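You operate a simulated robot arm through the tools that you are given. There is no shell and no other tool. Be economical: measure what you need, move in short steps, check, and stop when the job is done.

Carry out the task below with a simulated robot arm. There is one attempt and no reset: what you move stays moved.

## Task
Take the wooden brush and put it in the bay of the double tray by the gel pump.

The check looks at the end state, three seconds after you hand in, the way a careful person would. Anything else that was tipped, shoved, dropped, spilled or broken makes it a failure.

## Robot
A 7-joint arm with a two-finger parallel gripper, fixed in place. Base frame: the origin is at the foot of the arm, x ahead of it, y to its left, z up; the work surface is at about z = 0.91. Readings come in m, rad, newtons and seconds.
Its first joint turns from -2.897 to 2.897 rad. Payload 4.4 kg.
The tool frame sits at the grasp point between the pads (the TCP): z along the fingers, y along the line on which they close. The tips reach 0.023 m beyond it. Largest opening 0.094 m; finger width 0.038, thickness 0.01; the body of the gripper, 0.054 by 0.096 m, starts 0.039 m behind the TCP.
Orientation is that of the tool frame in the base frame, as a unit quaternion [x, y, z, w]. With the fingers straight down and closing along the base's y, the tool's x points along the base's -x, its y along +y and its z along -z.

## Interface
- The arm moves only by the tool move_arm. Its arguments are lists of equal length, an entry for each row: "gripper": the finger opening in m, from 0 to 0.094; "translation": the shift along the tool's x, y, z in m, a list of three; "spin": the turn about the tool's z in rad. In form: {"gripper": [gripper, ...], "translation": [[tx, ty, tz], ...], "spin": [spin, ...]}. A call has 1 to 8 rows; each row is the pose to reach, as a shift and turn from the pose commanded when the call began, along the tool's axes at that moment. A row lasts 0.2 s, in which the tool goes at most 0.05 m and 0.15 rad; a call with a longer step from one row to the next is refused whole, and so is a gripper value outside its range. A pose out of reach is approached as far as the arm can. The call stops where the force on the tool passes 40 N (or 10 N more than at its start, if that is more) or the arm is blocked; 0.2 s more then pass. Each finger travels about 0.072 m/s and halts on what it meets, pressing with about 20 N; the grip force reading is that of the motor and also rises with nothing between the fingers. The clock runs only during rows and for 0.2 s after the last one: add rows that repeat a pose to give the fingers time. It gives the time, the measured TCP pose, the force on the tool (base axes), the opening and the grip force at its end, in the units of the frame above (readings bear some noise).
- Cameras (640 x 400 px; columns grow to the right, rows downward): "scene" is fixed at [0.0357, 0.5123, 1.4833]; the picture's right is [-0.79, -0.62, 0.00], its down [-0.29, 0.37, -0.88] and it looks along [0.55, -0.69, -0.47] (base axes); focal length 312 px, centre (320, 200). "wrist" rides on the gripper at [0.086, 0.016, -0.074] in the tool frame; the picture's right is [-0.18, 0.98, 0.00], its down [-0.58, -0.11, -0.81] and it looks along [-0.79, -0.15, 0.59] (tool axes); focal length 243 px, centre (320, 200). There is no depth. A picture from a camera that has moved, and an enlarged one, comes with that camera's place and axes in the base frame and with its lens. The place of the scene camera against the robot may be out by one fixed shift of up to 0.025 m in any direction.
- get_image(camera): a new picture of that camera. No time passes.
- inspect(camera, box): a new picture of the part [left, top, right, bottom] of that camera's present view, enlarged. No time passes.
- job_done(): hands the job in; it is judged then, once.

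Work in short steps. Places have to be worked out from the pictures, the camera data and where the tool is seen: move nearer, look again, correct. Check each grasp and each placing, and mend what went wrong. You have 90 turns and 46 pictures in all, those below and enlarged ones among them. Open the gripper and draw the arm clear of the work before you hand the job in, unless the task says otherwise; then end with one line.

The tools are called after ">>>" as name(argument=value, ...) on one line, values as JSON. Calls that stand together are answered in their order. move_arm: Moves the arm, as the interface text tells. Its arguments: {"type":"object","properties":{"gripper":{"type":"array"},"translation":{"type":"array"},"spin":{"type":"array"}},"required":["gripper","translation","spin"]} The other tools are called the same way: get_image (camera) takes a picture; inspect (camera, box) takes an enlarged picture of a part of a camera's view; job_done () hands the job in.

At the start:

```text
clock: 0.0
eef_pos: [0.8025, -0.1133, 1.1475]
ee_rot: [0.0, 1.0, 0.0, 0.001]
force: [-0.2, 0.0, 0.1]
finger_gap: 0.0942
finger_force: 0.1
```

scene: 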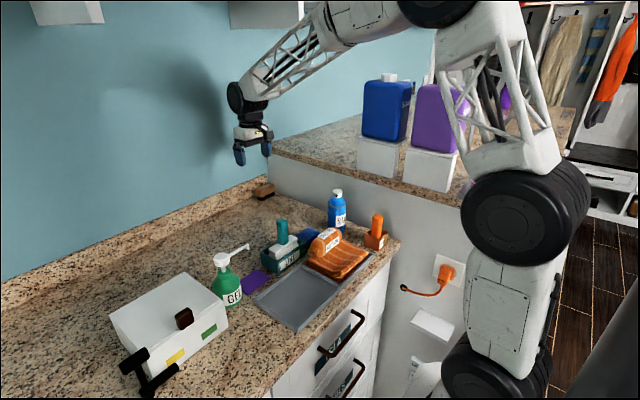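
wrist: 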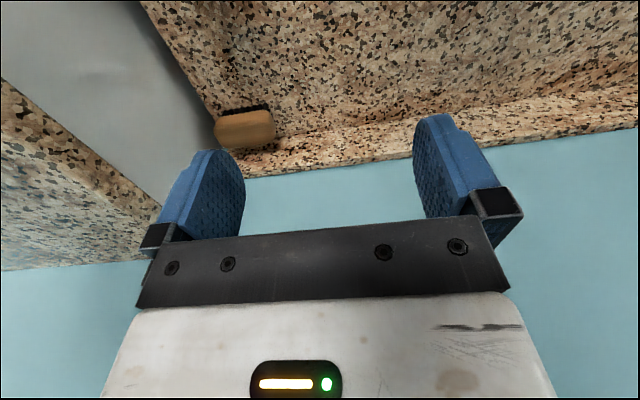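

I start with close views of the tray area and of the brush in the back corner.

>>> inspect(camera="scene", box=[200, 170, 400, 340])

>>> inspect(camera="scene", box=[220, 110, 320, 210])

>>> inspect(camera="wrist", box=[160, 60, 360, 200])

```text
2.35 times, centred on (300, 255) of scene
camera zoom: at [0.0357, 0.5123, 1.4833], right [-0.79, -0.62, 0.0], down [-0.29, 0.37, -0.88], along [0.55, -0.69, -0.47], focal length 734 px, centre (367, 71)
```

zoom: 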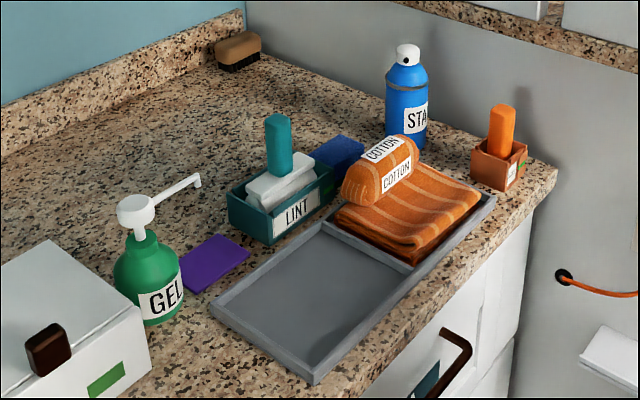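

```text
4.00 times, centred on (270, 160) of scene
camera zoom: at [0.0357, 0.5123, 1.4833], right [-0.79, -0.62, 0.0], down [-0.29, 0.37, -0.88], along [0.55, -0.69, -0.47], focal length 1249 px, centre (520, 360)
```

zoom: 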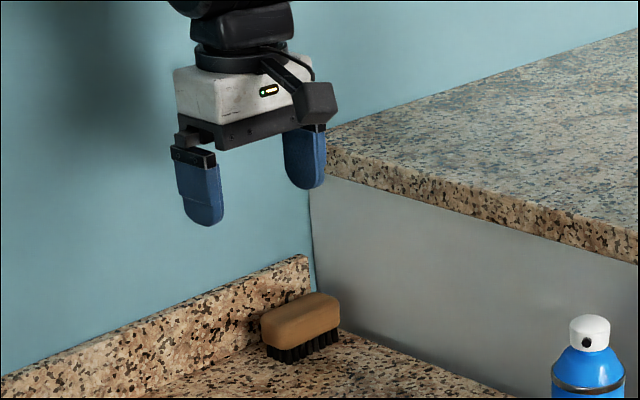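

```text
2.86 times, centred on (260, 130) of wrist
camera zoom: at [0.7167, -0.0972, 1.2222], right [0.18, 0.98, 0.0], down [0.58, -0.11, 0.81], along [0.79, -0.15, -0.59], focal length 693 px, centre (491, 400)
```

zoom: 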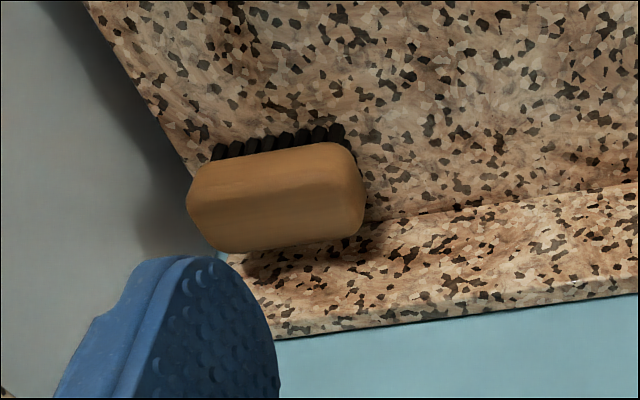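

The brush seems to sit at about (0.91, -0.234), 8 cm long along y. It is roughly 1.5 cm from the backsplash and 2.5 cm from the side wall. I move nearer for a better measurement.

>>> move_arm(gripper=[0.094, 0.094, 0.094], translation=[[0, -0.035, 0.02], [0.0, -0.07, 0.045], [0.0, -0.105, 0.06]], spin=[0, 0, 0])

>>> get_image(camera="wrist")

```text
clock: 0.8
eef_pos: [0.804, -0.2206, 1.0875]
ee_rot: [0.001, 1.0, 0.0, 0.0]
force: [-0.7, -0.6, 0.4]
finger_gap: 0.0943
finger_force: 0.1
```

```text
40 pictures are left
camera wrist: at [0.7165, -0.2039, 1.1633], right [0.18, 0.98, 0.0], down [0.58, -0.11, 0.81], along [0.79, -0.15, -0.59], focal length 243 px, centre (320, 200)
```

wrist: 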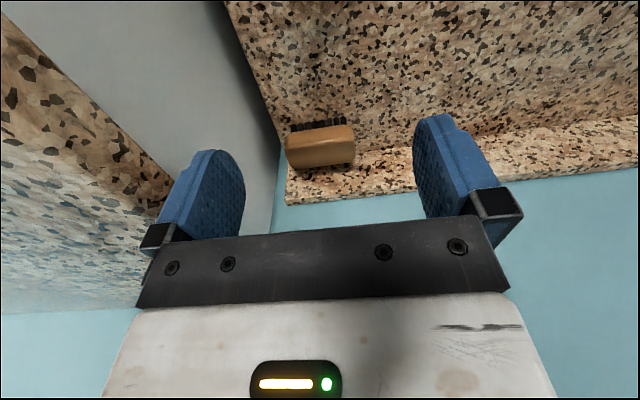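

>>> inspect(camera="wrist", box=[250, 90, 410, 190])

```text
4.00 times, centred on (330, 140) of wrist
camera zoom: at [0.7165, -0.2039, 1.1633], right [0.18, 0.98, 0.0], down [0.58, -0.11, 0.81], along [0.79, -0.15, -0.59], focal length 970 px, centre (280, 440)
```

zoom: 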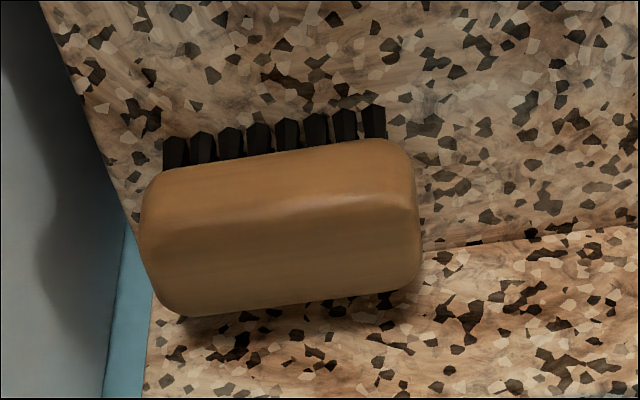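

The brush lies along y, covering x 0.889–0.927 and y -0.275 to -0.195, with its top near z 0.955. The backsplash face is at x≈0.955, so gripping along x leaves room behind. I spin 90° so the camera goes to +y.

>>> move_arm(gripper=[0.094, 0.094, 0.094, 0.094, 0.094, 0.094, 0.08, 0.07], translation=[[0, 0, 0], [0, 0, 0], [0, 0, 0], [0, 0, 0], [0, 0, 0], [0, 0, 0], [0, 0, 0], [0, 0, 0]], spin=[0.14, 0.28, 0.42, 0.56, 0.7, 0.84, 0.98, 1.12])

>>> move_arm(gripper=[0.07, 0.07, 0.065, 0.064, 0.064], translation=[[0, 0, 0], [0, 0, 0], [0, 0, 0], [0, 0, 0], [0, 0, 0]], spin=[0.12, 0.24, 0.36, 0.451, 0.451])

>>> get_image(camera="wrist")

```text
clock: 2.6
eef_pos: [0.8031, -0.2175, 1.0875]
ee_rot: [0.532, 0.847, 0.0, -0.001]
force: [0.3, -0.1, 0.2]
finger_gap: 0.0702
finger_force: 0.1
```

```text
clock: 3.8
eef_pos: [0.8022, -0.218, 1.0871]
ee_rot: [0.707, 0.707, 0.001, 0.0]
force: [-0.1, -0.1, -0.4]
finger_gap: 0.0638
finger_force: 0.1
```

```text
38 pictures are left
camera wrist: at [0.8199, -0.1315, 1.1627], right [0.98, -0.19, 0.0], down [-0.11, -0.58, 0.81], along [-0.15, -0.79, -0.59], focal length 243 px, centre (320, 200)
```

wrist: 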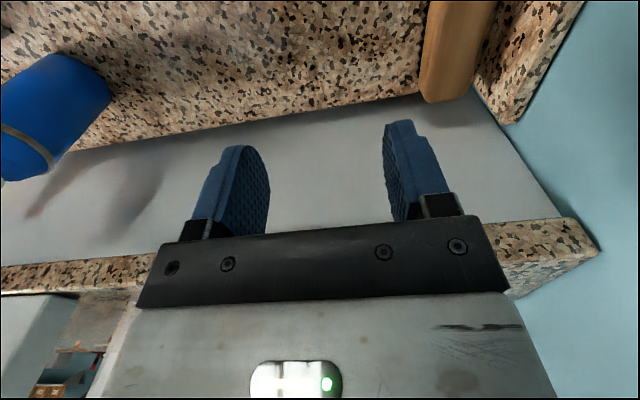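

The spin went well. I move to hover over the brush, with the tips about 4 cm above it, and look again.

>>> move_arm(gripper=[0.064, 0.064, 0.064, 0.064], translation=[[-0.004, 0.03, 0.02], [-0.008, 0.06, 0.04], [-0.012, 0.09, 0.06], [-0.014, 0.105, 0.067]], spin=[0, 0, 0, 0])

>>> get_image(camera="wrist")

>>> inspect(camera="scene", box=[220, 110, 320, 210])

```text
clock: 4.8
eef_pos: [0.9095, -0.2316, 1.0234]
ee_rot: [0.707, 0.707, 0.0, 0.0]
force: [0.1, -0.2, 0.6]
finger_gap: 0.0638
finger_force: 0.2
```

```text
37 pictures are left
camera wrist: at [0.926, -0.1448, 1.0985], right [0.98, -0.18, 0.0], down [-0.11, -0.58, 0.81], along [-0.15, -0.79, -0.59], focal length 243 px, centre (320, 200)
```

wrist: 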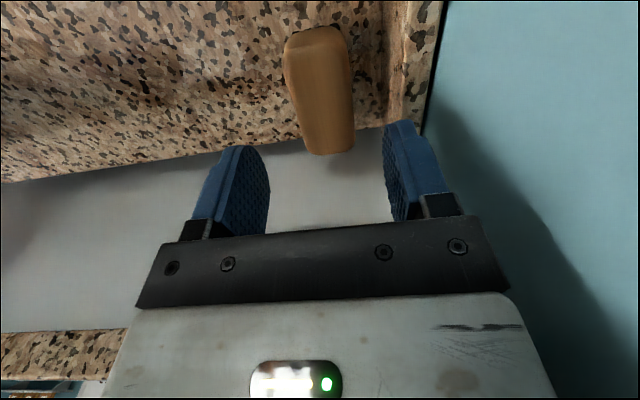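

```text
4.00 times, centred on (270, 160) of scene
camera zoom: at [0.0357, 0.5123, 1.4833], right [-0.79, -0.62, 0.0], down [-0.29, 0.37, -0.88], along [0.55, -0.69, -0.47], focal length 1249 px, centre (520, 360)
```

zoom: 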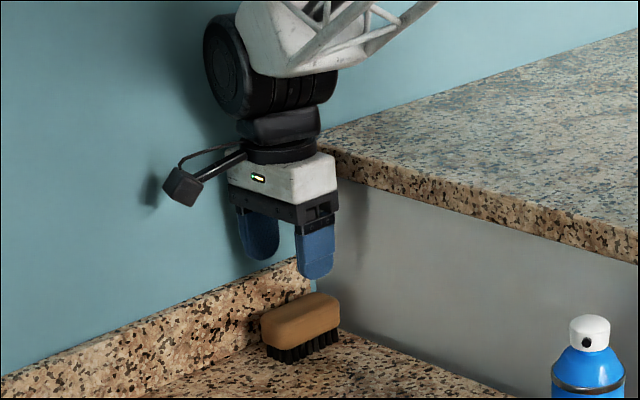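

From this view the brush is at x 0.892–0.930 and the splash at about 0.958, so the tool is centred. I narrow the opening to 0.056 and go down part way.

>>> move_arm(gripper=[0.056, 0.056, 0.056, 0.056], translation=[[0, 0, 0], [0, 0.001, 0.015], [-0.002, 0.001, 0.03], [-0.002, 0.001, 0.038]], spin=[0, 0, 0, 0])

>>> get_image(camera="wrist")

```text
clock: 5.8
eef_pos: [0.9097, -0.2364, 0.9841]
ee_rot: [0.707, 0.707, 0.0, 0.0]
force: [-0.1, -0.9, 0.3]
finger_gap: 0.0561
finger_force: 0.0
```

```text
35 pictures are left
camera wrist: at [0.9267, -0.1482, 1.0592], right [0.98, -0.18, 0.0], down [-0.11, -0.58, 0.81], along [-0.15, -0.79, -0.59], focal length 243 px, centre (320, 200)
```

wrist: 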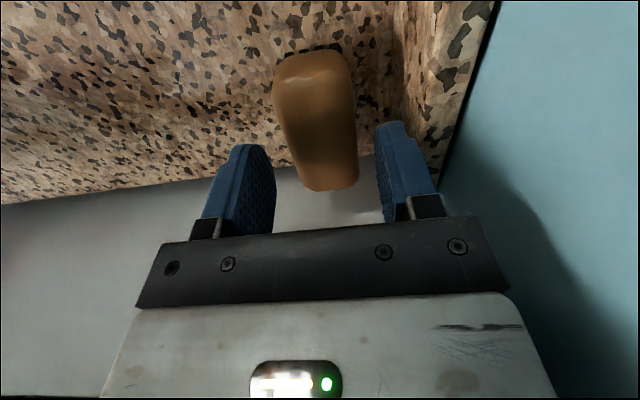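

The brush is nicely between the fingers and the rear finger is clear of the splash. I descend to z≈0.943.

>>> move_arm(gripper=[0.056, 0.056, 0.056, 0.056], translation=[[0, 0, 0.012], [0, 0.0, 0.024], [0.001, 0.0, 0.034], [0.002, 0.0, 0.041]], spin=[0, 0, 0, 0])

>>> get_image(camera="wrist")

```text
clock: 6.8
eef_pos: [0.9098, -0.233, 0.9414]
ee_rot: [0.707, 0.707, 0.0, 0.001]
force: [0.9, 0.0, 0.0]
finger_gap: 0.0561
finger_force: 0.0
```

```text
34 pictures are left
camera wrist: at [0.9263, -0.1466, 1.016], right [0.98, -0.18, 0.0], down [-0.11, -0.58, 0.81], along [-0.15, -0.79, -0.59], focal length 243 px, centre (320, 200)
```

wrist: 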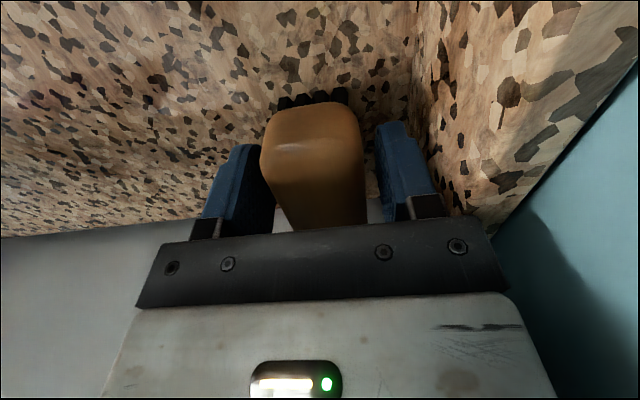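

No contact, and the fingers straddle the brush. I close the gripper.

>>> move_arm(gripper=[0.04, 0.02, 0.02, 0.02], translation=[[0, 0, 0], [0, 0, 0], [0, 0, 0], [0, 0, 0]], spin=[0, 0, 0, 0])

>>> get_image(camera="wrist")

```text
clock: 7.8
eef_pos: [0.9104, -0.2337, 0.9408]
ee_rot: [0.707, 0.707, 0.0, 0.0]
force: [-0.4, -0.4, -0.7]
finger_gap: 0.0395
finger_force: 20.1
```

```text
33 pictures are left
camera wrist: at [0.9262, -0.1466, 1.016], right [0.98, -0.18, 0.0], down [-0.11, -0.58, 0.81], along [-0.15, -0.79, -0.59], focal length 243 px, centre (320, 200)
```

wrist: 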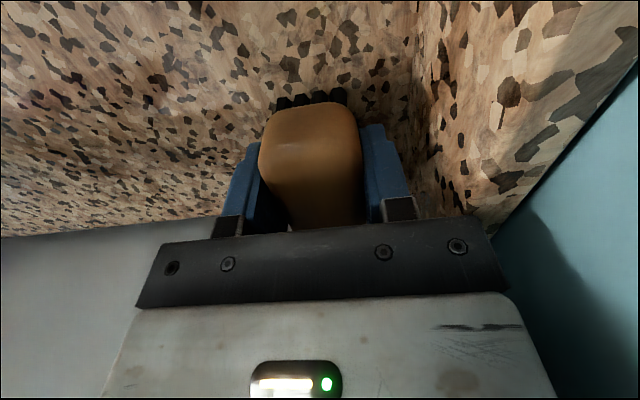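

The brush is gripped at 0.0395 with 20 N. I lift straight up in small steps, drawing toward +y a little.

>>> move_arm(gripper=[0.02, 0.02, 0.02, 0.02, 0.02, 0.02, 0.02, 0.02], translation=[[0, 0, -0.015], [0, 0, -0.04], [0, 0, -0.07], [0, 0, -0.1], [0, 0, -0.13], [0, 0, -0.16], [0.01, -0.01, -0.19], [0.02, -0.02, -0.22]], spin=[0, 0, 0, 0, 0, 0, 0, 0])

>>> get_image(camera="wrist")

>>> get_image(camera="scene")

```text
clock: 9.6
eef_pos: [0.8905, -0.2104, 1.1609]
ee_rot: [0.707, 0.707, 0.0, 0.0]
force: [0.3, 0.0, 0.5]
finger_gap: 0.0198
finger_force: 0.0
```

```text
32 pictures are left
camera wrist: at [0.9071, -0.1246, 1.2341], right [0.98, -0.18, 0.0], down [-0.11, -0.58, 0.81], along [-0.15, -0.79, -0.59], focal length 243 px, centre (320, 200)
```

wrist: 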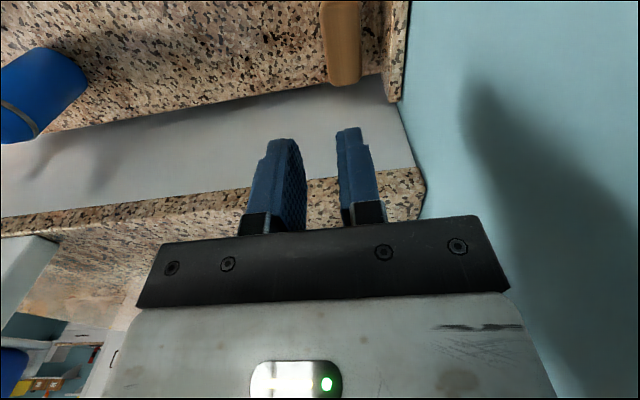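

```text
31 pictures are left
```

scene: 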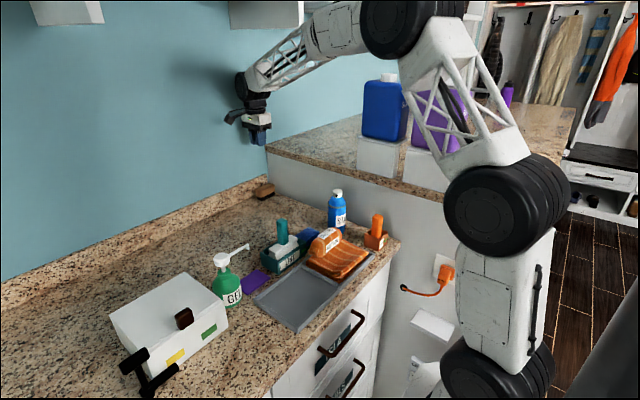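

The brush slipped out during the lift. I look closely at where it is now before trying again.

>>> inspect(camera="scene", box=[245, 170, 295, 210])

>>> inspect(camera="wrist", box=[260, 0, 420, 100])

```text
10.00 times, centred on (270, 190) of scene
camera zoom: at [0.0357, 0.5123, 1.4833], right [-0.79, -0.62, 0.0], down [-0.29, 0.37, -0.88], along [0.55, -0.69, -0.47], focal length 3122 px, centre (820, 300)
```

zoom: 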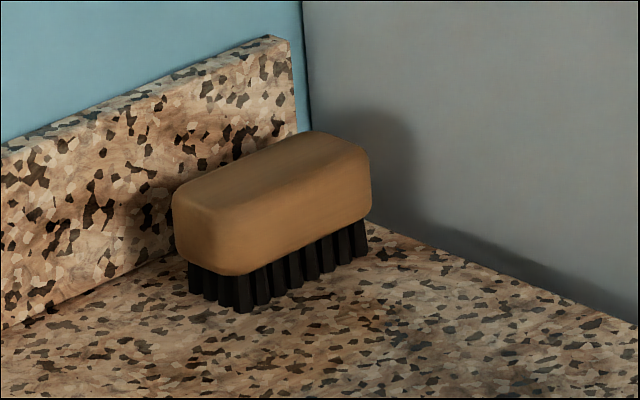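

```text
4.00 times, centred on (340, 50) of wrist
camera zoom: at [0.9071, -0.1246, 1.2341], right [0.98, -0.18, 0.0], down [-0.11, -0.58, 0.81], along [-0.15, -0.79, -0.59], focal length 970 px, centre (240, 800)
```

zoom: 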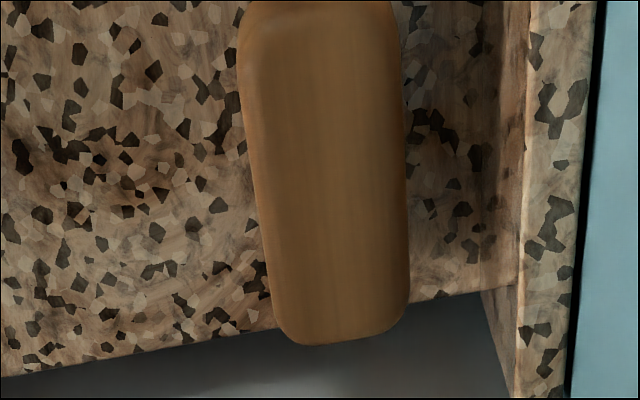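

The brush stands unmoved and upright at about (0.910, -0.236). I go back the same way, opening to 0.056 first, to grip about 5 mm lower and then lift more slowly.

>>> move_arm(gripper=[0.056, 0.056, 0.056, 0.056, 0.056, 0.056, 0.056], translation=[[0, 0, 0], [-0.012, 0.01, 0.03], [-0.022, 0.02, 0.06], [-0.024, 0.02, 0.1], [-0.024, 0.02, 0.14], [-0.024, 0.02, 0.165], [-0.024, 0.02, 0.172]], spin=[0, 0, 0, 0, 0, 0, 0])

>>> get_image(camera="wrist")

```text
clock: 11.2
eef_pos: [0.908, -0.2362, 0.9894]
ee_rot: [0.708, 0.707, -0.001, 0.0]
force: [0.6, 0.0, -0.3]
finger_gap: 0.0558
finger_force: 0.2
```

```text
28 pictures are left
camera wrist: at [0.9242, -0.1494, 1.0642], right [0.98, -0.18, 0.0], down [-0.11, -0.58, 0.81], along [-0.15, -0.79, -0.59], focal length 243 px, centre (320, 200)
```

wrist: 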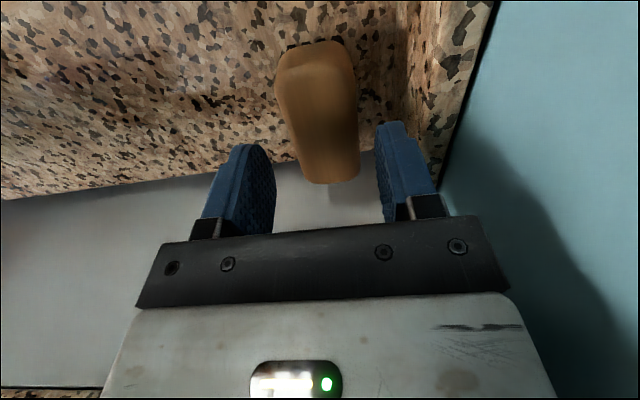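

Aligned again. I descend to about 0.937 and close fully.

>>> move_arm(gripper=[0.056, 0.056, 0.056, 0.056, 0.0, 0.0, 0.0, 0.0], translation=[[0, 0.001, 0.015], [0, 0.001, 0.03], [0, 0.001, 0.045], [0, 0.001, 0.053], [0, 0.001, 0.053], [0, 0.001, 0.053], [0, 0.001, 0.053], [0, 0.001, 0.053]], spin=[0, 0, 0, 0, 0, 0, 0, 0])

>>> move_arm(gripper=[0.0, 0.0, 0.0, 0.0], translation=[[0, 0, -0.003], [0, 0, -0.006], [0, 0, -0.01], [0, 0, -0.015]], spin=[0, 0, 0, 0])

>>> get_image(camera="wrist")

```text
clock: 12.4
eef_pos: [0.9095, -0.2357, 0.9407]
ee_rot: [0.707, 0.707, 0.001, 0.002]
force: [-0.4, 0.2, 3.5]
finger_gap: 0.0397
finger_force: 20.6
stopped in row 6: the force on the tool passed its limit (the readings are from after the stop); the commanded pose is now the measured one
```

```text
clock: 13.4
eef_pos: [0.9093, -0.2353, 0.9558]
ee_rot: [0.707, 0.707, 0.002, 0.003]
force: [-0.2, -0.5, -0.7]
finger_gap: 0.0396
finger_force: 19.6
```

```text
27 pictures are left
camera wrist: at [0.9253, -0.1492, 1.0299], right [0.98, -0.18, 0.01], down [-0.11, -0.58, 0.81], along [-0.15, -0.79, -0.59], focal length 243 px, centre (320, 200)
```

wrist: 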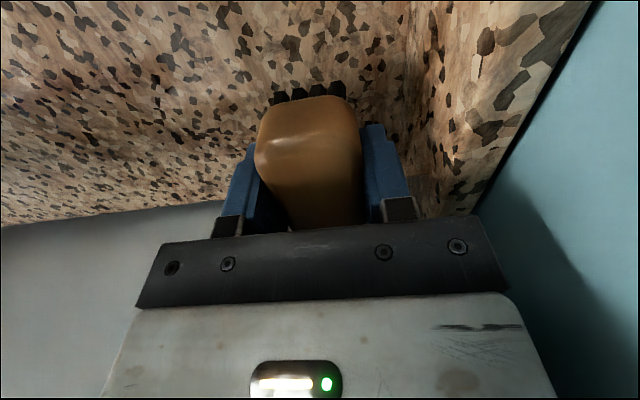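

The fingers still hold at 0.0396 and the brush seems to be rising with them. I keep lifting slowly and check for slip.

>>> move_arm(gripper=[0.0, 0.0, 0.0, 0.0], translation=[[0, 0, -0.005], [0, 0, -0.01], [0, 0, -0.015], [0, 0, -0.02]], spin=[0, 0, 0, 0])

>>> get_image(camera="wrist")

>>> inspect(camera="scene", box=[235, 150, 305, 210])

```text
clock: 14.4
eef_pos: [0.9091, -0.2357, 0.9762]
ee_rot: [0.707, 0.707, 0.001, 0.003]
force: [0.0, -0.3, -0.5]
finger_gap: 0.0395
finger_force: 20.2
```

```text
26 pictures are left
camera wrist: at [0.9263, -0.1493, 1.0507], right [0.98, -0.18, 0.01], down [-0.11, -0.58, 0.81], along [-0.15, -0.79, -0.59], focal length 243 px, centre (320, 200)
```

wrist: 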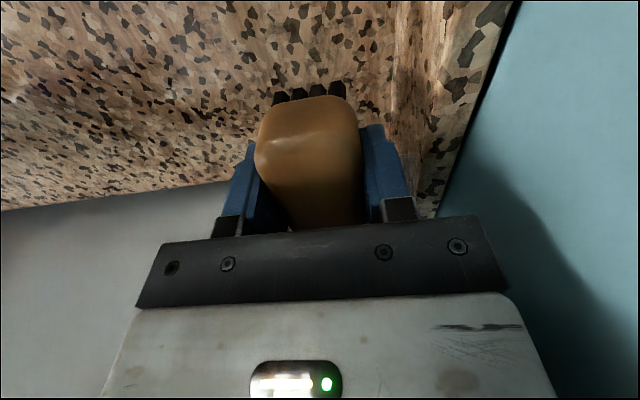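

```text
6.67 times, centred on (270, 180) of scene
camera zoom: at [0.0357, 0.5123, 1.4833], right [-0.79, -0.62, 0.0], down [-0.29, 0.37, -0.88], along [0.55, -0.69, -0.47], focal length 2081 px, centre (653, 333)
```

zoom: 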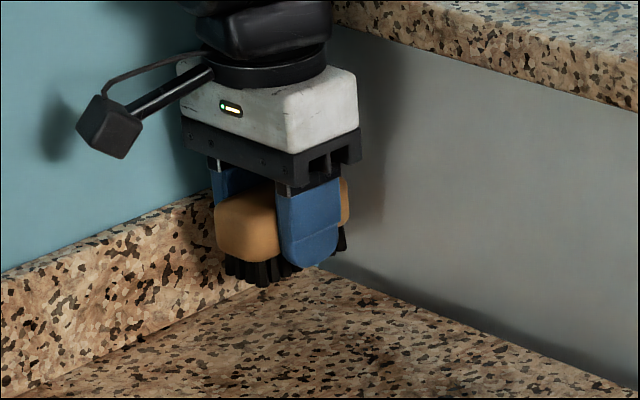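

The brush is clear of the counter and firmly held. I keep lifting gently.

>>> move_arm(gripper=[0.0, 0.0, 0.0, 0.0, 0.0, 0.0, 0.0, 0.0], translation=[[0, 0, -0.006], [0, 0, -0.016], [0, 0, -0.028], [0, 0, -0.041], [0, 0, -0.054], [0, 0, -0.066], [0, 0, -0.075], [0, 0, -0.08]], spin=[0, 0, 0, 0, 0, 0, 0, 0])

>>> move_arm(gripper=[0.0, 0.0, 0.0, 0.0, 0.0, 0.0, 0.0, 0.0], translation=[[0, 0, -0.006], [0, 0, -0.018], [0, 0, -0.032], [0, 0, -0.048], [0, 0, -0.064], [0, 0, -0.08], [0, 0, -0.094], [0, 0, -0.102]], spin=[0, 0, 0, 0, 0, 0, 0, 0])

>>> get_image(camera="wrist")

```text
clock: 16.2
eef_pos: [0.9104, -0.236, 1.0554]
ee_rot: [0.707, 0.707, 0.001, 0.003]
force: [0.4, -0.4, -1.1]
finger_gap: 0.0396
finger_force: 20.5
```

```text
clock: 18.0
eef_pos: [0.909, -0.2358, 1.1561]
ee_rot: [0.707, 0.707, 0.002, 0.003]
force: [-0.3, 0.5, -1.5]
finger_gap: 0.0399
finger_force: 20.3
```

```text
24 pictures are left
camera wrist: at [0.9252, -0.1483, 1.2305], right [0.98, -0.18, 0.01], down [-0.11, -0.58, 0.81], along [-0.15, -0.79, -0.59], focal length 243 px, centre (320, 200)
```

wrist: 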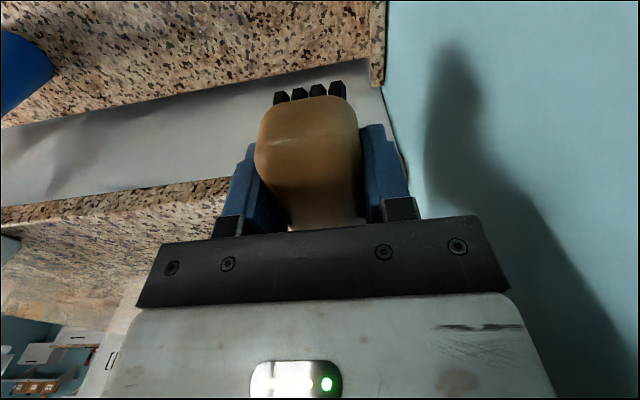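

The grip holds. I start carrying it toward the tray at height with gentle ramps.

>>> move_arm(gripper=[0.0, 0.0, 0.0, 0.0, 0.0, 0.0, 0.0, 0.0], translation=[[0.0034, -0.0048, -0.003], [0.0117, -0.0168, -0.007], [0.0268, -0.0384, -0.012], [0.0436, -0.0624, -0.016], [0.0603, -0.0864, -0.02], [0.077, -0.1104, -0.02], [0.0905, -0.1296, -0.02], [0.097, -0.139, -0.02]], spin=[0, 0, 0, 0, 0, 0, 0, 0])

>>> move_arm(gripper=[0.0, 0.0, 0.0, 0.0, 0.0, 0.0, 0.0, 0.0], translation=[[0.0034, -0.0048, 0], [0.0117, -0.0168, 0], [0.0268, -0.0384, 0], [0.0436, -0.0624, 0], [0.0603, -0.0864, 0], [0.077, -0.1104, 0], [0.0905, -0.1296, 0], [0.097, -0.139, 0]], spin=[0, 0, 0, 0, 0, 0, 0, 0])

>>> get_image(camera="scene")

>>> get_image(camera="wrist")

```text
clock: 19.8
eef_pos: [0.7692, -0.1392, 1.1759]
ee_rot: [0.707, 0.707, 0.001, 0.003]
force: [-0.3, 0.7, -0.6]
finger_gap: 0.0395
finger_force: 19.4
```

```text
clock: 21.6
eef_pos: [0.6281, -0.0429, 1.1748]
ee_rot: [0.707, 0.707, 0.001, 0.002]
force: [-0.5, 0.9, 0.6]
finger_gap: 0.0397
finger_force: 19.8
```

```text
23 pictures are left
```

scene: 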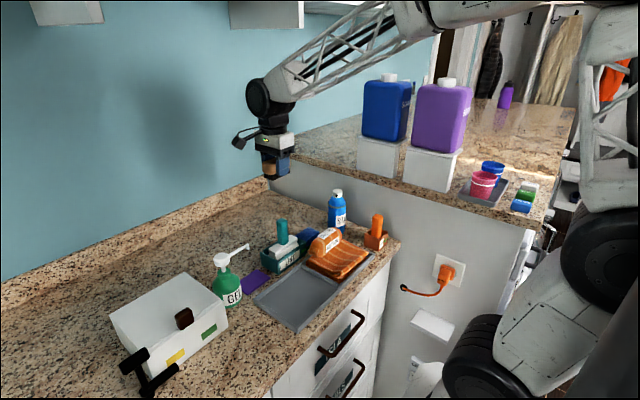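

```text
22 pictures are left
camera wrist: at [0.6454, 0.044, 1.2497], right [0.98, -0.18, 0.0], down [-0.11, -0.58, 0.81], along [-0.15, -0.79, -0.59], focal length 243 px, centre (320, 200)
```

wrist: 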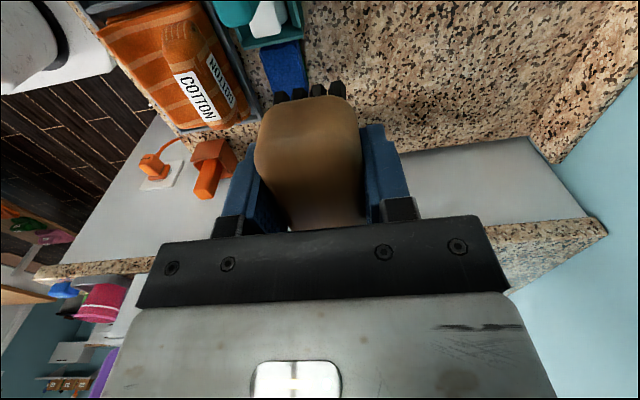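

Still held. I move on to about (0.463, 0.077) above the tray.

>>> move_arm(gripper=[0.0, 0.0, 0.0, 0.0, 0.0, 0.0, 0.0, 0.0], translation=[[0.0024, -0.0033, 0], [0.012, -0.0165, 0], [0.0288, -0.0396, 0], [0.048, -0.066, 0], [0.0684, -0.094, 0], [0.0888, -0.122, 0], [0.108, -0.1485, 0], [0.12, -0.165, 0]], spin=[0, 0, 0, 0, 0, 0, 0, 0])

>>> get_image(camera="scene")

>>> get_image(camera="wrist")

```text
clock: 23.4
eef_pos: [0.4639, 0.0773, 1.1759]
ee_rot: [0.707, 0.707, 0.001, 0.002]
force: [-0.7, 0.2, 0.0]
finger_gap: 0.0397
finger_force: 19.8
```

```text
21 pictures are left
```

scene: 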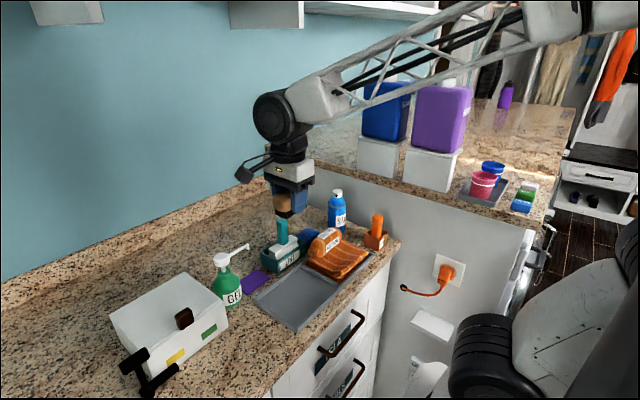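

```text
20 pictures are left
camera wrist: at [0.4807, 0.1644, 1.2507], right [0.98, -0.18, 0.01], down [-0.11, -0.58, 0.81], along [-0.15, -0.79, -0.59], focal length 243 px, centre (320, 200)
```

wrist: 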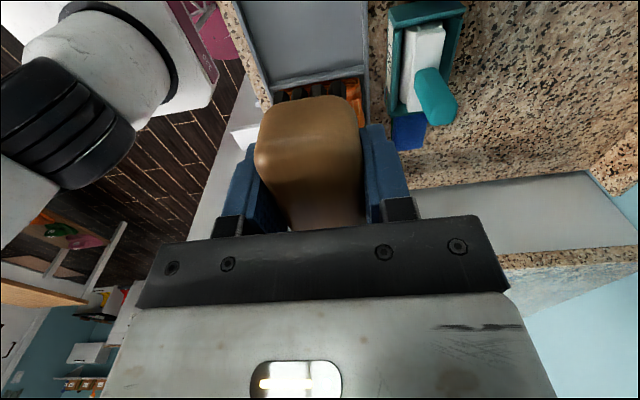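

The wrist view puts the empty bay at x 0.382–0.51 and y 0.005–0.17. I aim for (0.438, 0.087), keeping off the pump spout at about (0.55, 0.14), and descend part way.

>>> move_arm(gripper=[0.0, 0.0, 0.0, 0.0, 0.0, 0.0, 0.0, 0.0], translation=[[0.003, -0.008, 0.003], [0.007, -0.02, 0.01], [0.01, -0.026, 0.022], [0.01, -0.026, 0.038], [0.01, -0.026, 0.056], [0.01, -0.026, 0.074], [0.01, -0.026, 0.088], [0.01, -0.026, 0.096]], spin=[0, 0, 0, 0, 0, 0, 0, 0])

>>> get_image(camera="wrist")

>>> inspect(camera="scene", box=[200, 170, 400, 340])

```text
clock: 25.2
eef_pos: [0.4388, 0.0884, 1.0783]
ee_rot: [0.707, 0.707, 0.001, 0.003]
force: [-0.3, 0.1, -1.4]
finger_gap: 0.0395
finger_force: 19.7
```

```text
19 pictures are left
camera wrist: at [0.4557, 0.174, 1.1524], right [0.98, -0.18, 0.01], down [-0.11, -0.58, 0.81], along [-0.15, -0.79, -0.59], focal length 243 px, centre (320, 200)
```

wrist: 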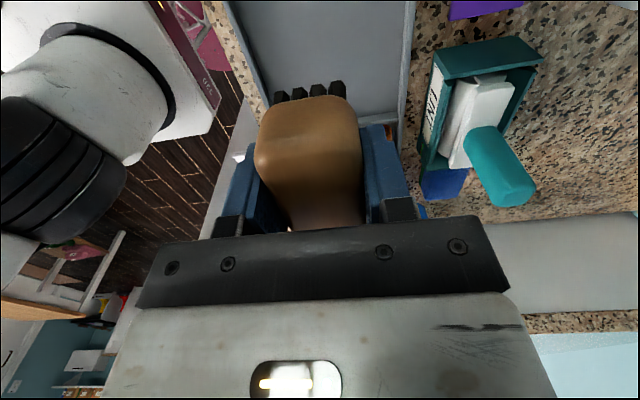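

```text
2.35 times, centred on (300, 255) of scene
camera zoom: at [0.0357, 0.5123, 1.4833], right [-0.79, -0.62, 0.0], down [-0.29, 0.37, -0.88], along [0.55, -0.69, -0.47], focal length 734 px, centre (367, 71)
```

zoom: 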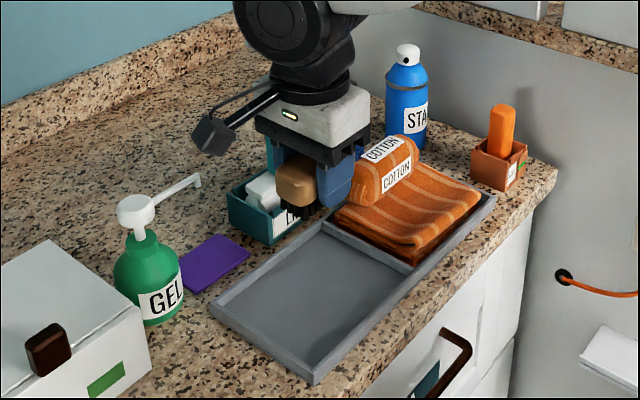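

The brush is centred in x over the bay (rims at about 0.374 and 0.509) and clear of the pump. I keep descending.

>>> move_arm(gripper=[0.0, 0.0, 0.0, 0.0, 0.0, 0.0, 0.0, 0.0], translation=[[0, 0, 0.006], [0, 0, 0.018], [0, 0, 0.034], [0, 0, 0.05], [0, 0, 0.066], [0, 0, 0.08], [0, 0, 0.09], [0, 0, 0.096]], spin=[0, 0, 0, 0, 0, 0, 0, 0])

>>> get_image(camera="wrist")

>>> inspect(camera="scene", box=[200, 170, 400, 340])

```text
clock: 27.0
eef_pos: [0.4402, 0.0867, 0.9832]
ee_rot: [0.707, 0.707, 0.001, 0.003]
force: [-0.1, 0.0, -1.4]
finger_gap: 0.0399
finger_force: 20.6
```

```text
17 pictures are left
camera wrist: at [0.4578, 0.1739, 1.058], right [0.98, -0.18, 0.01], down [-0.11, -0.58, 0.81], along [-0.15, -0.79, -0.59], focal length 243 px, centre (320, 200)
```

wrist: 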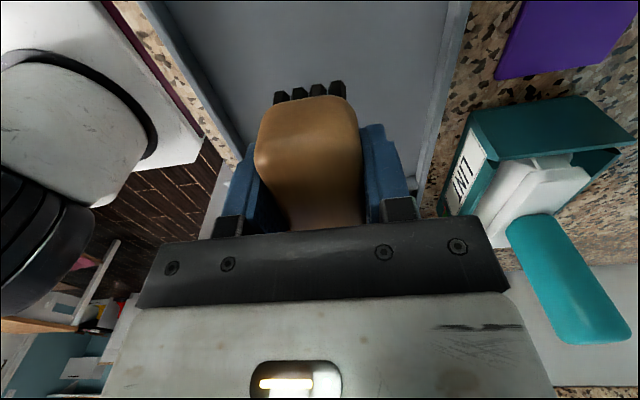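

```text
2.35 times, centred on (300, 255) of scene
camera zoom: at [0.0357, 0.5123, 1.4833], right [-0.79, -0.62, 0.0], down [-0.29, 0.37, -0.88], along [0.55, -0.69, -0.47], focal length 734 px, centre (367, 71)
```

zoom: 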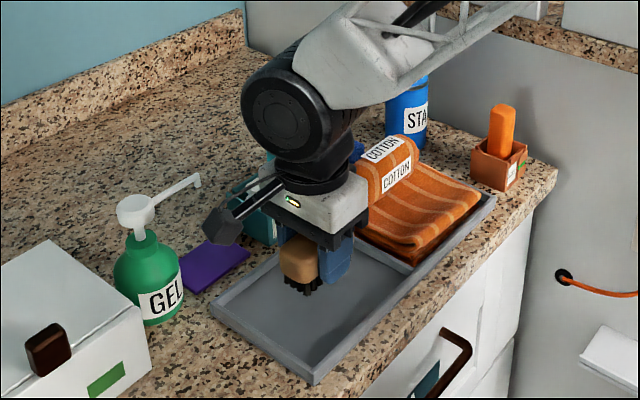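

The brush is over the bay floor, inside the rims. I lower slowly to contact, expecting it near z 0.945.

>>> move_arm(gripper=[0.0, 0.0, 0.0, 0.0, 0.0, 0.0, 0.0, 0.0], translation=[[0, 0, 0.005], [0, 0, 0.011], [0, 0, 0.017], [0, 0, 0.022], [0, 0, 0.026], [0, 0, 0.029], [0, 0, 0.031], [0, 0, 0.033]], spin=[0, 0, 0, 0, 0, 0, 0, 0])

>>> inspect(camera="scene", box=[255, 220, 345, 310])

```text
clock: 28.8
eef_pos: [0.4407, 0.0881, 0.9488]
ee_rot: [0.707, 0.707, 0.0, 0.003]
force: [0.7, -0.6, -1.1]
finger_gap: 0.0396
finger_force: 19.9
```

```text
4.44 times, centred on (300, 265) of scene
camera zoom: at [0.0357, 0.5123, 1.4833], right [-0.79, -0.62, 0.0], down [-0.29, 0.37, -0.88], along [0.55, -0.69, -0.47], focal length 1388 px, centre (409, -89)
```

zoom: 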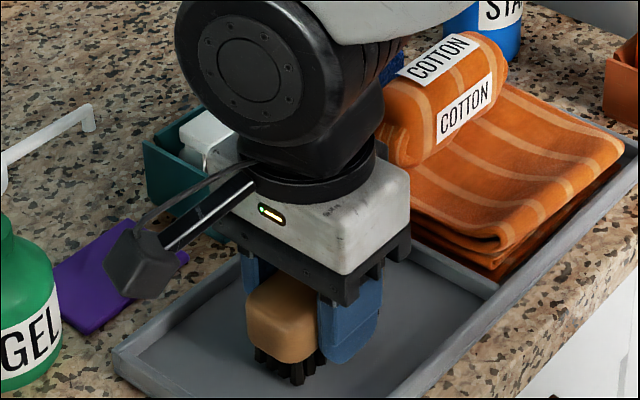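

No contact yet at 0.949. I lower by millimetres and watch the force.

>>> move_arm(gripper=[0.0, 0.0, 0.0, 0.0], translation=[[0, 0, 0.001], [0, 0, 0.002], [0, 0, 0.003], [0, 0, 0.004]], spin=[0, 0, 0, 0])

```text
clock: 29.8
eef_pos: [0.4397, 0.0889, 0.9454]
ee_rot: [0.707, 0.707, 0.001, 0.002]
force: [0.0, 0.7, 0.5]
finger_gap: 0.0394
finger_force: 19.7
```

>>> move_arm(gripper=[0.0, 0.0, 0.0], translation=[[0, 0, 0.001], [0, 0, 0.002], [0, 0, 0.003]], spin=[0, 0, 0])

>>> inspect(camera="scene", box=[275, 255, 325, 290])

```text
clock: 30.6
eef_pos: [0.4414, 0.0886, 0.9436]
ee_rot: [0.707, 0.707, 0.002, 0.003]
force: [2.0, 5.3, 15.3]
finger_gap: 0.0398
finger_force: 20.0
```

```text
11.43 times, centred on (300, 272) of scene
camera zoom: at [0.0357, 0.5123, 1.4833], right [-0.79, -0.62, 0.0], down [-0.29, 0.37, -0.88], along [0.55, -0.69, -0.47], focal length 3568 px, centre (549, -629)
```

zoom: 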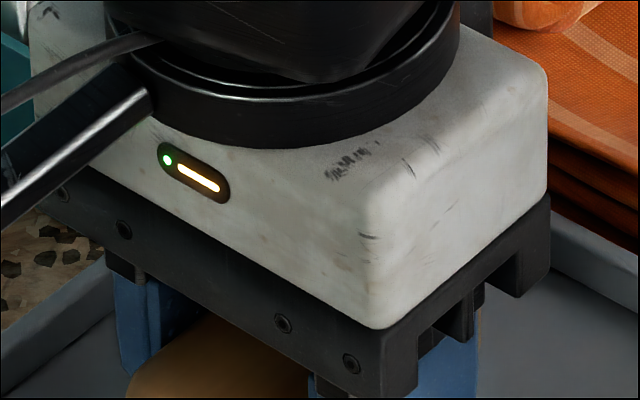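

A force of 15 N shows firm contact with the tray floor. I back off 1.5 mm to relieve it, then open to 0.06.

>>> move_arm(gripper=[0.0, 0.045, 0.06, 0.06, 0.06], translation=[[0, 0, -0.0015], [0, 0, -0.0015], [0, 0, -0.0015], [0, 0, -0.0015], [0, 0, -0.0015]], spin=[0, 0, 0, 0, 0])

>>> get_image(camera="wrist")

```text
clock: 31.8
eef_pos: [0.4418, 0.0892, 0.9436]
ee_rot: [0.707, 0.707, 0.001, 0.002]
force: [0.1, -0.1, 0.0]
finger_gap: 0.0601
finger_force: 0.1
```

```text
13 pictures are left
camera wrist: at [0.4576, 0.1749, 1.0188], right [0.98, -0.18, 0.01], down [-0.11, -0.58, 0.81], along [-0.15, -0.79, -0.59], focal length 243 px, centre (320, 200)
```

wrist: 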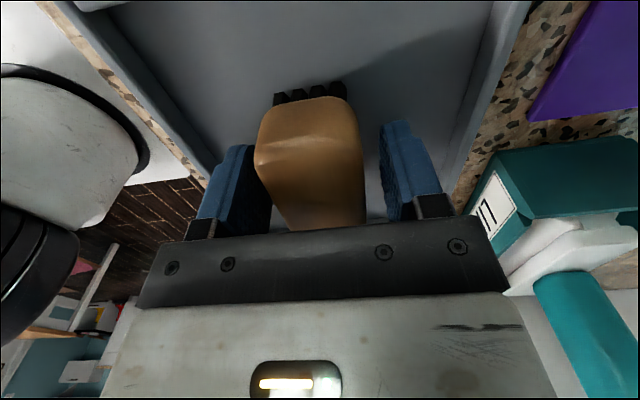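

Released. I raise straight up.

>>> move_arm(gripper=[0.06, 0.06, 0.06, 0.06, 0.06, 0.06, 0.06, 0.06], translation=[[0, 0, -0.01], [0, 0, -0.03], [0, 0, -0.06], [0, 0, -0.09], [0, 0, -0.13], [0, 0, -0.17], [0, 0, -0.21], [0, 0, -0.25]], spin=[0, 0, 0, 0, 0, 0, 0, 0])

>>> inspect(camera="scene", box=[200, 170, 400, 340])

>>> inspect(camera="scene", box=[250, 230, 350, 330])

```text
clock: 33.6
eef_pos: [0.4387, 0.0883, 1.1926]
ee_rot: [0.707, 0.707, 0.001, 0.003]
force: [-0.9, -0.3, 0.9]
finger_gap: 0.0599
finger_force: 0.0
```

```text
2.35 times, centred on (300, 255) of scene
camera zoom: at [0.0357, 0.5123, 1.4833], right [-0.79, -0.62, 0.0], down [-0.29, 0.37, -0.88], along [0.55, -0.69, -0.47], focal length 734 px, centre (367, 71)
```

zoom: 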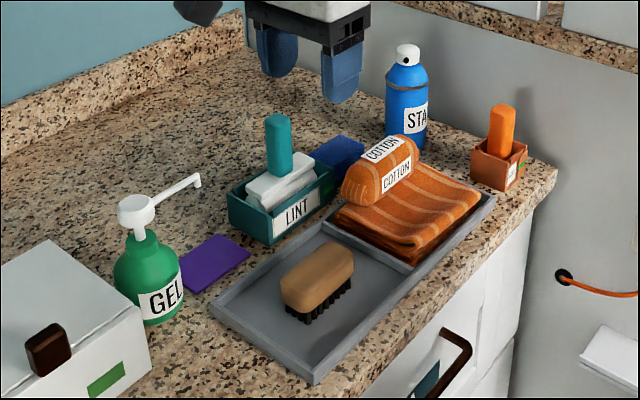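

```text
4.00 times, centred on (300, 280) of scene
camera zoom: at [0.0357, 0.5123, 1.4833], right [-0.79, -0.62, 0.0], down [-0.29, 0.37, -0.88], along [0.55, -0.69, -0.47], focal length 1249 px, centre (400, -120)
```

zoom: 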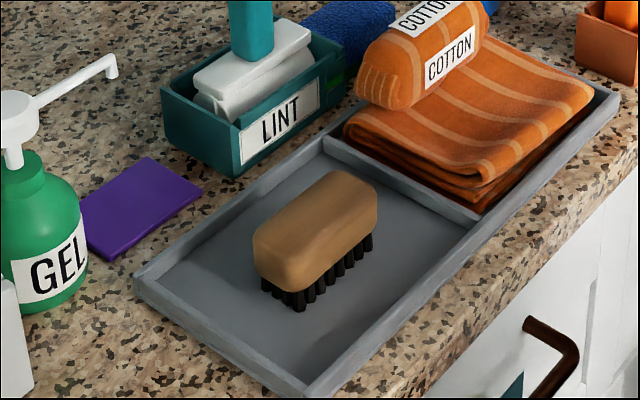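

The brush stands flat inside the bay by the gel pump, nothing else has moved, and the arm is raised clear with the gripper open. I hand in.

>>> job_done()

```text
The job is handed in.
```

The wooden brush is standing upright in the empty bay of the double tray by the gel pump. It slipped out of the first grasp without moving, the second held, and the last pictures show nothing else disturbed.
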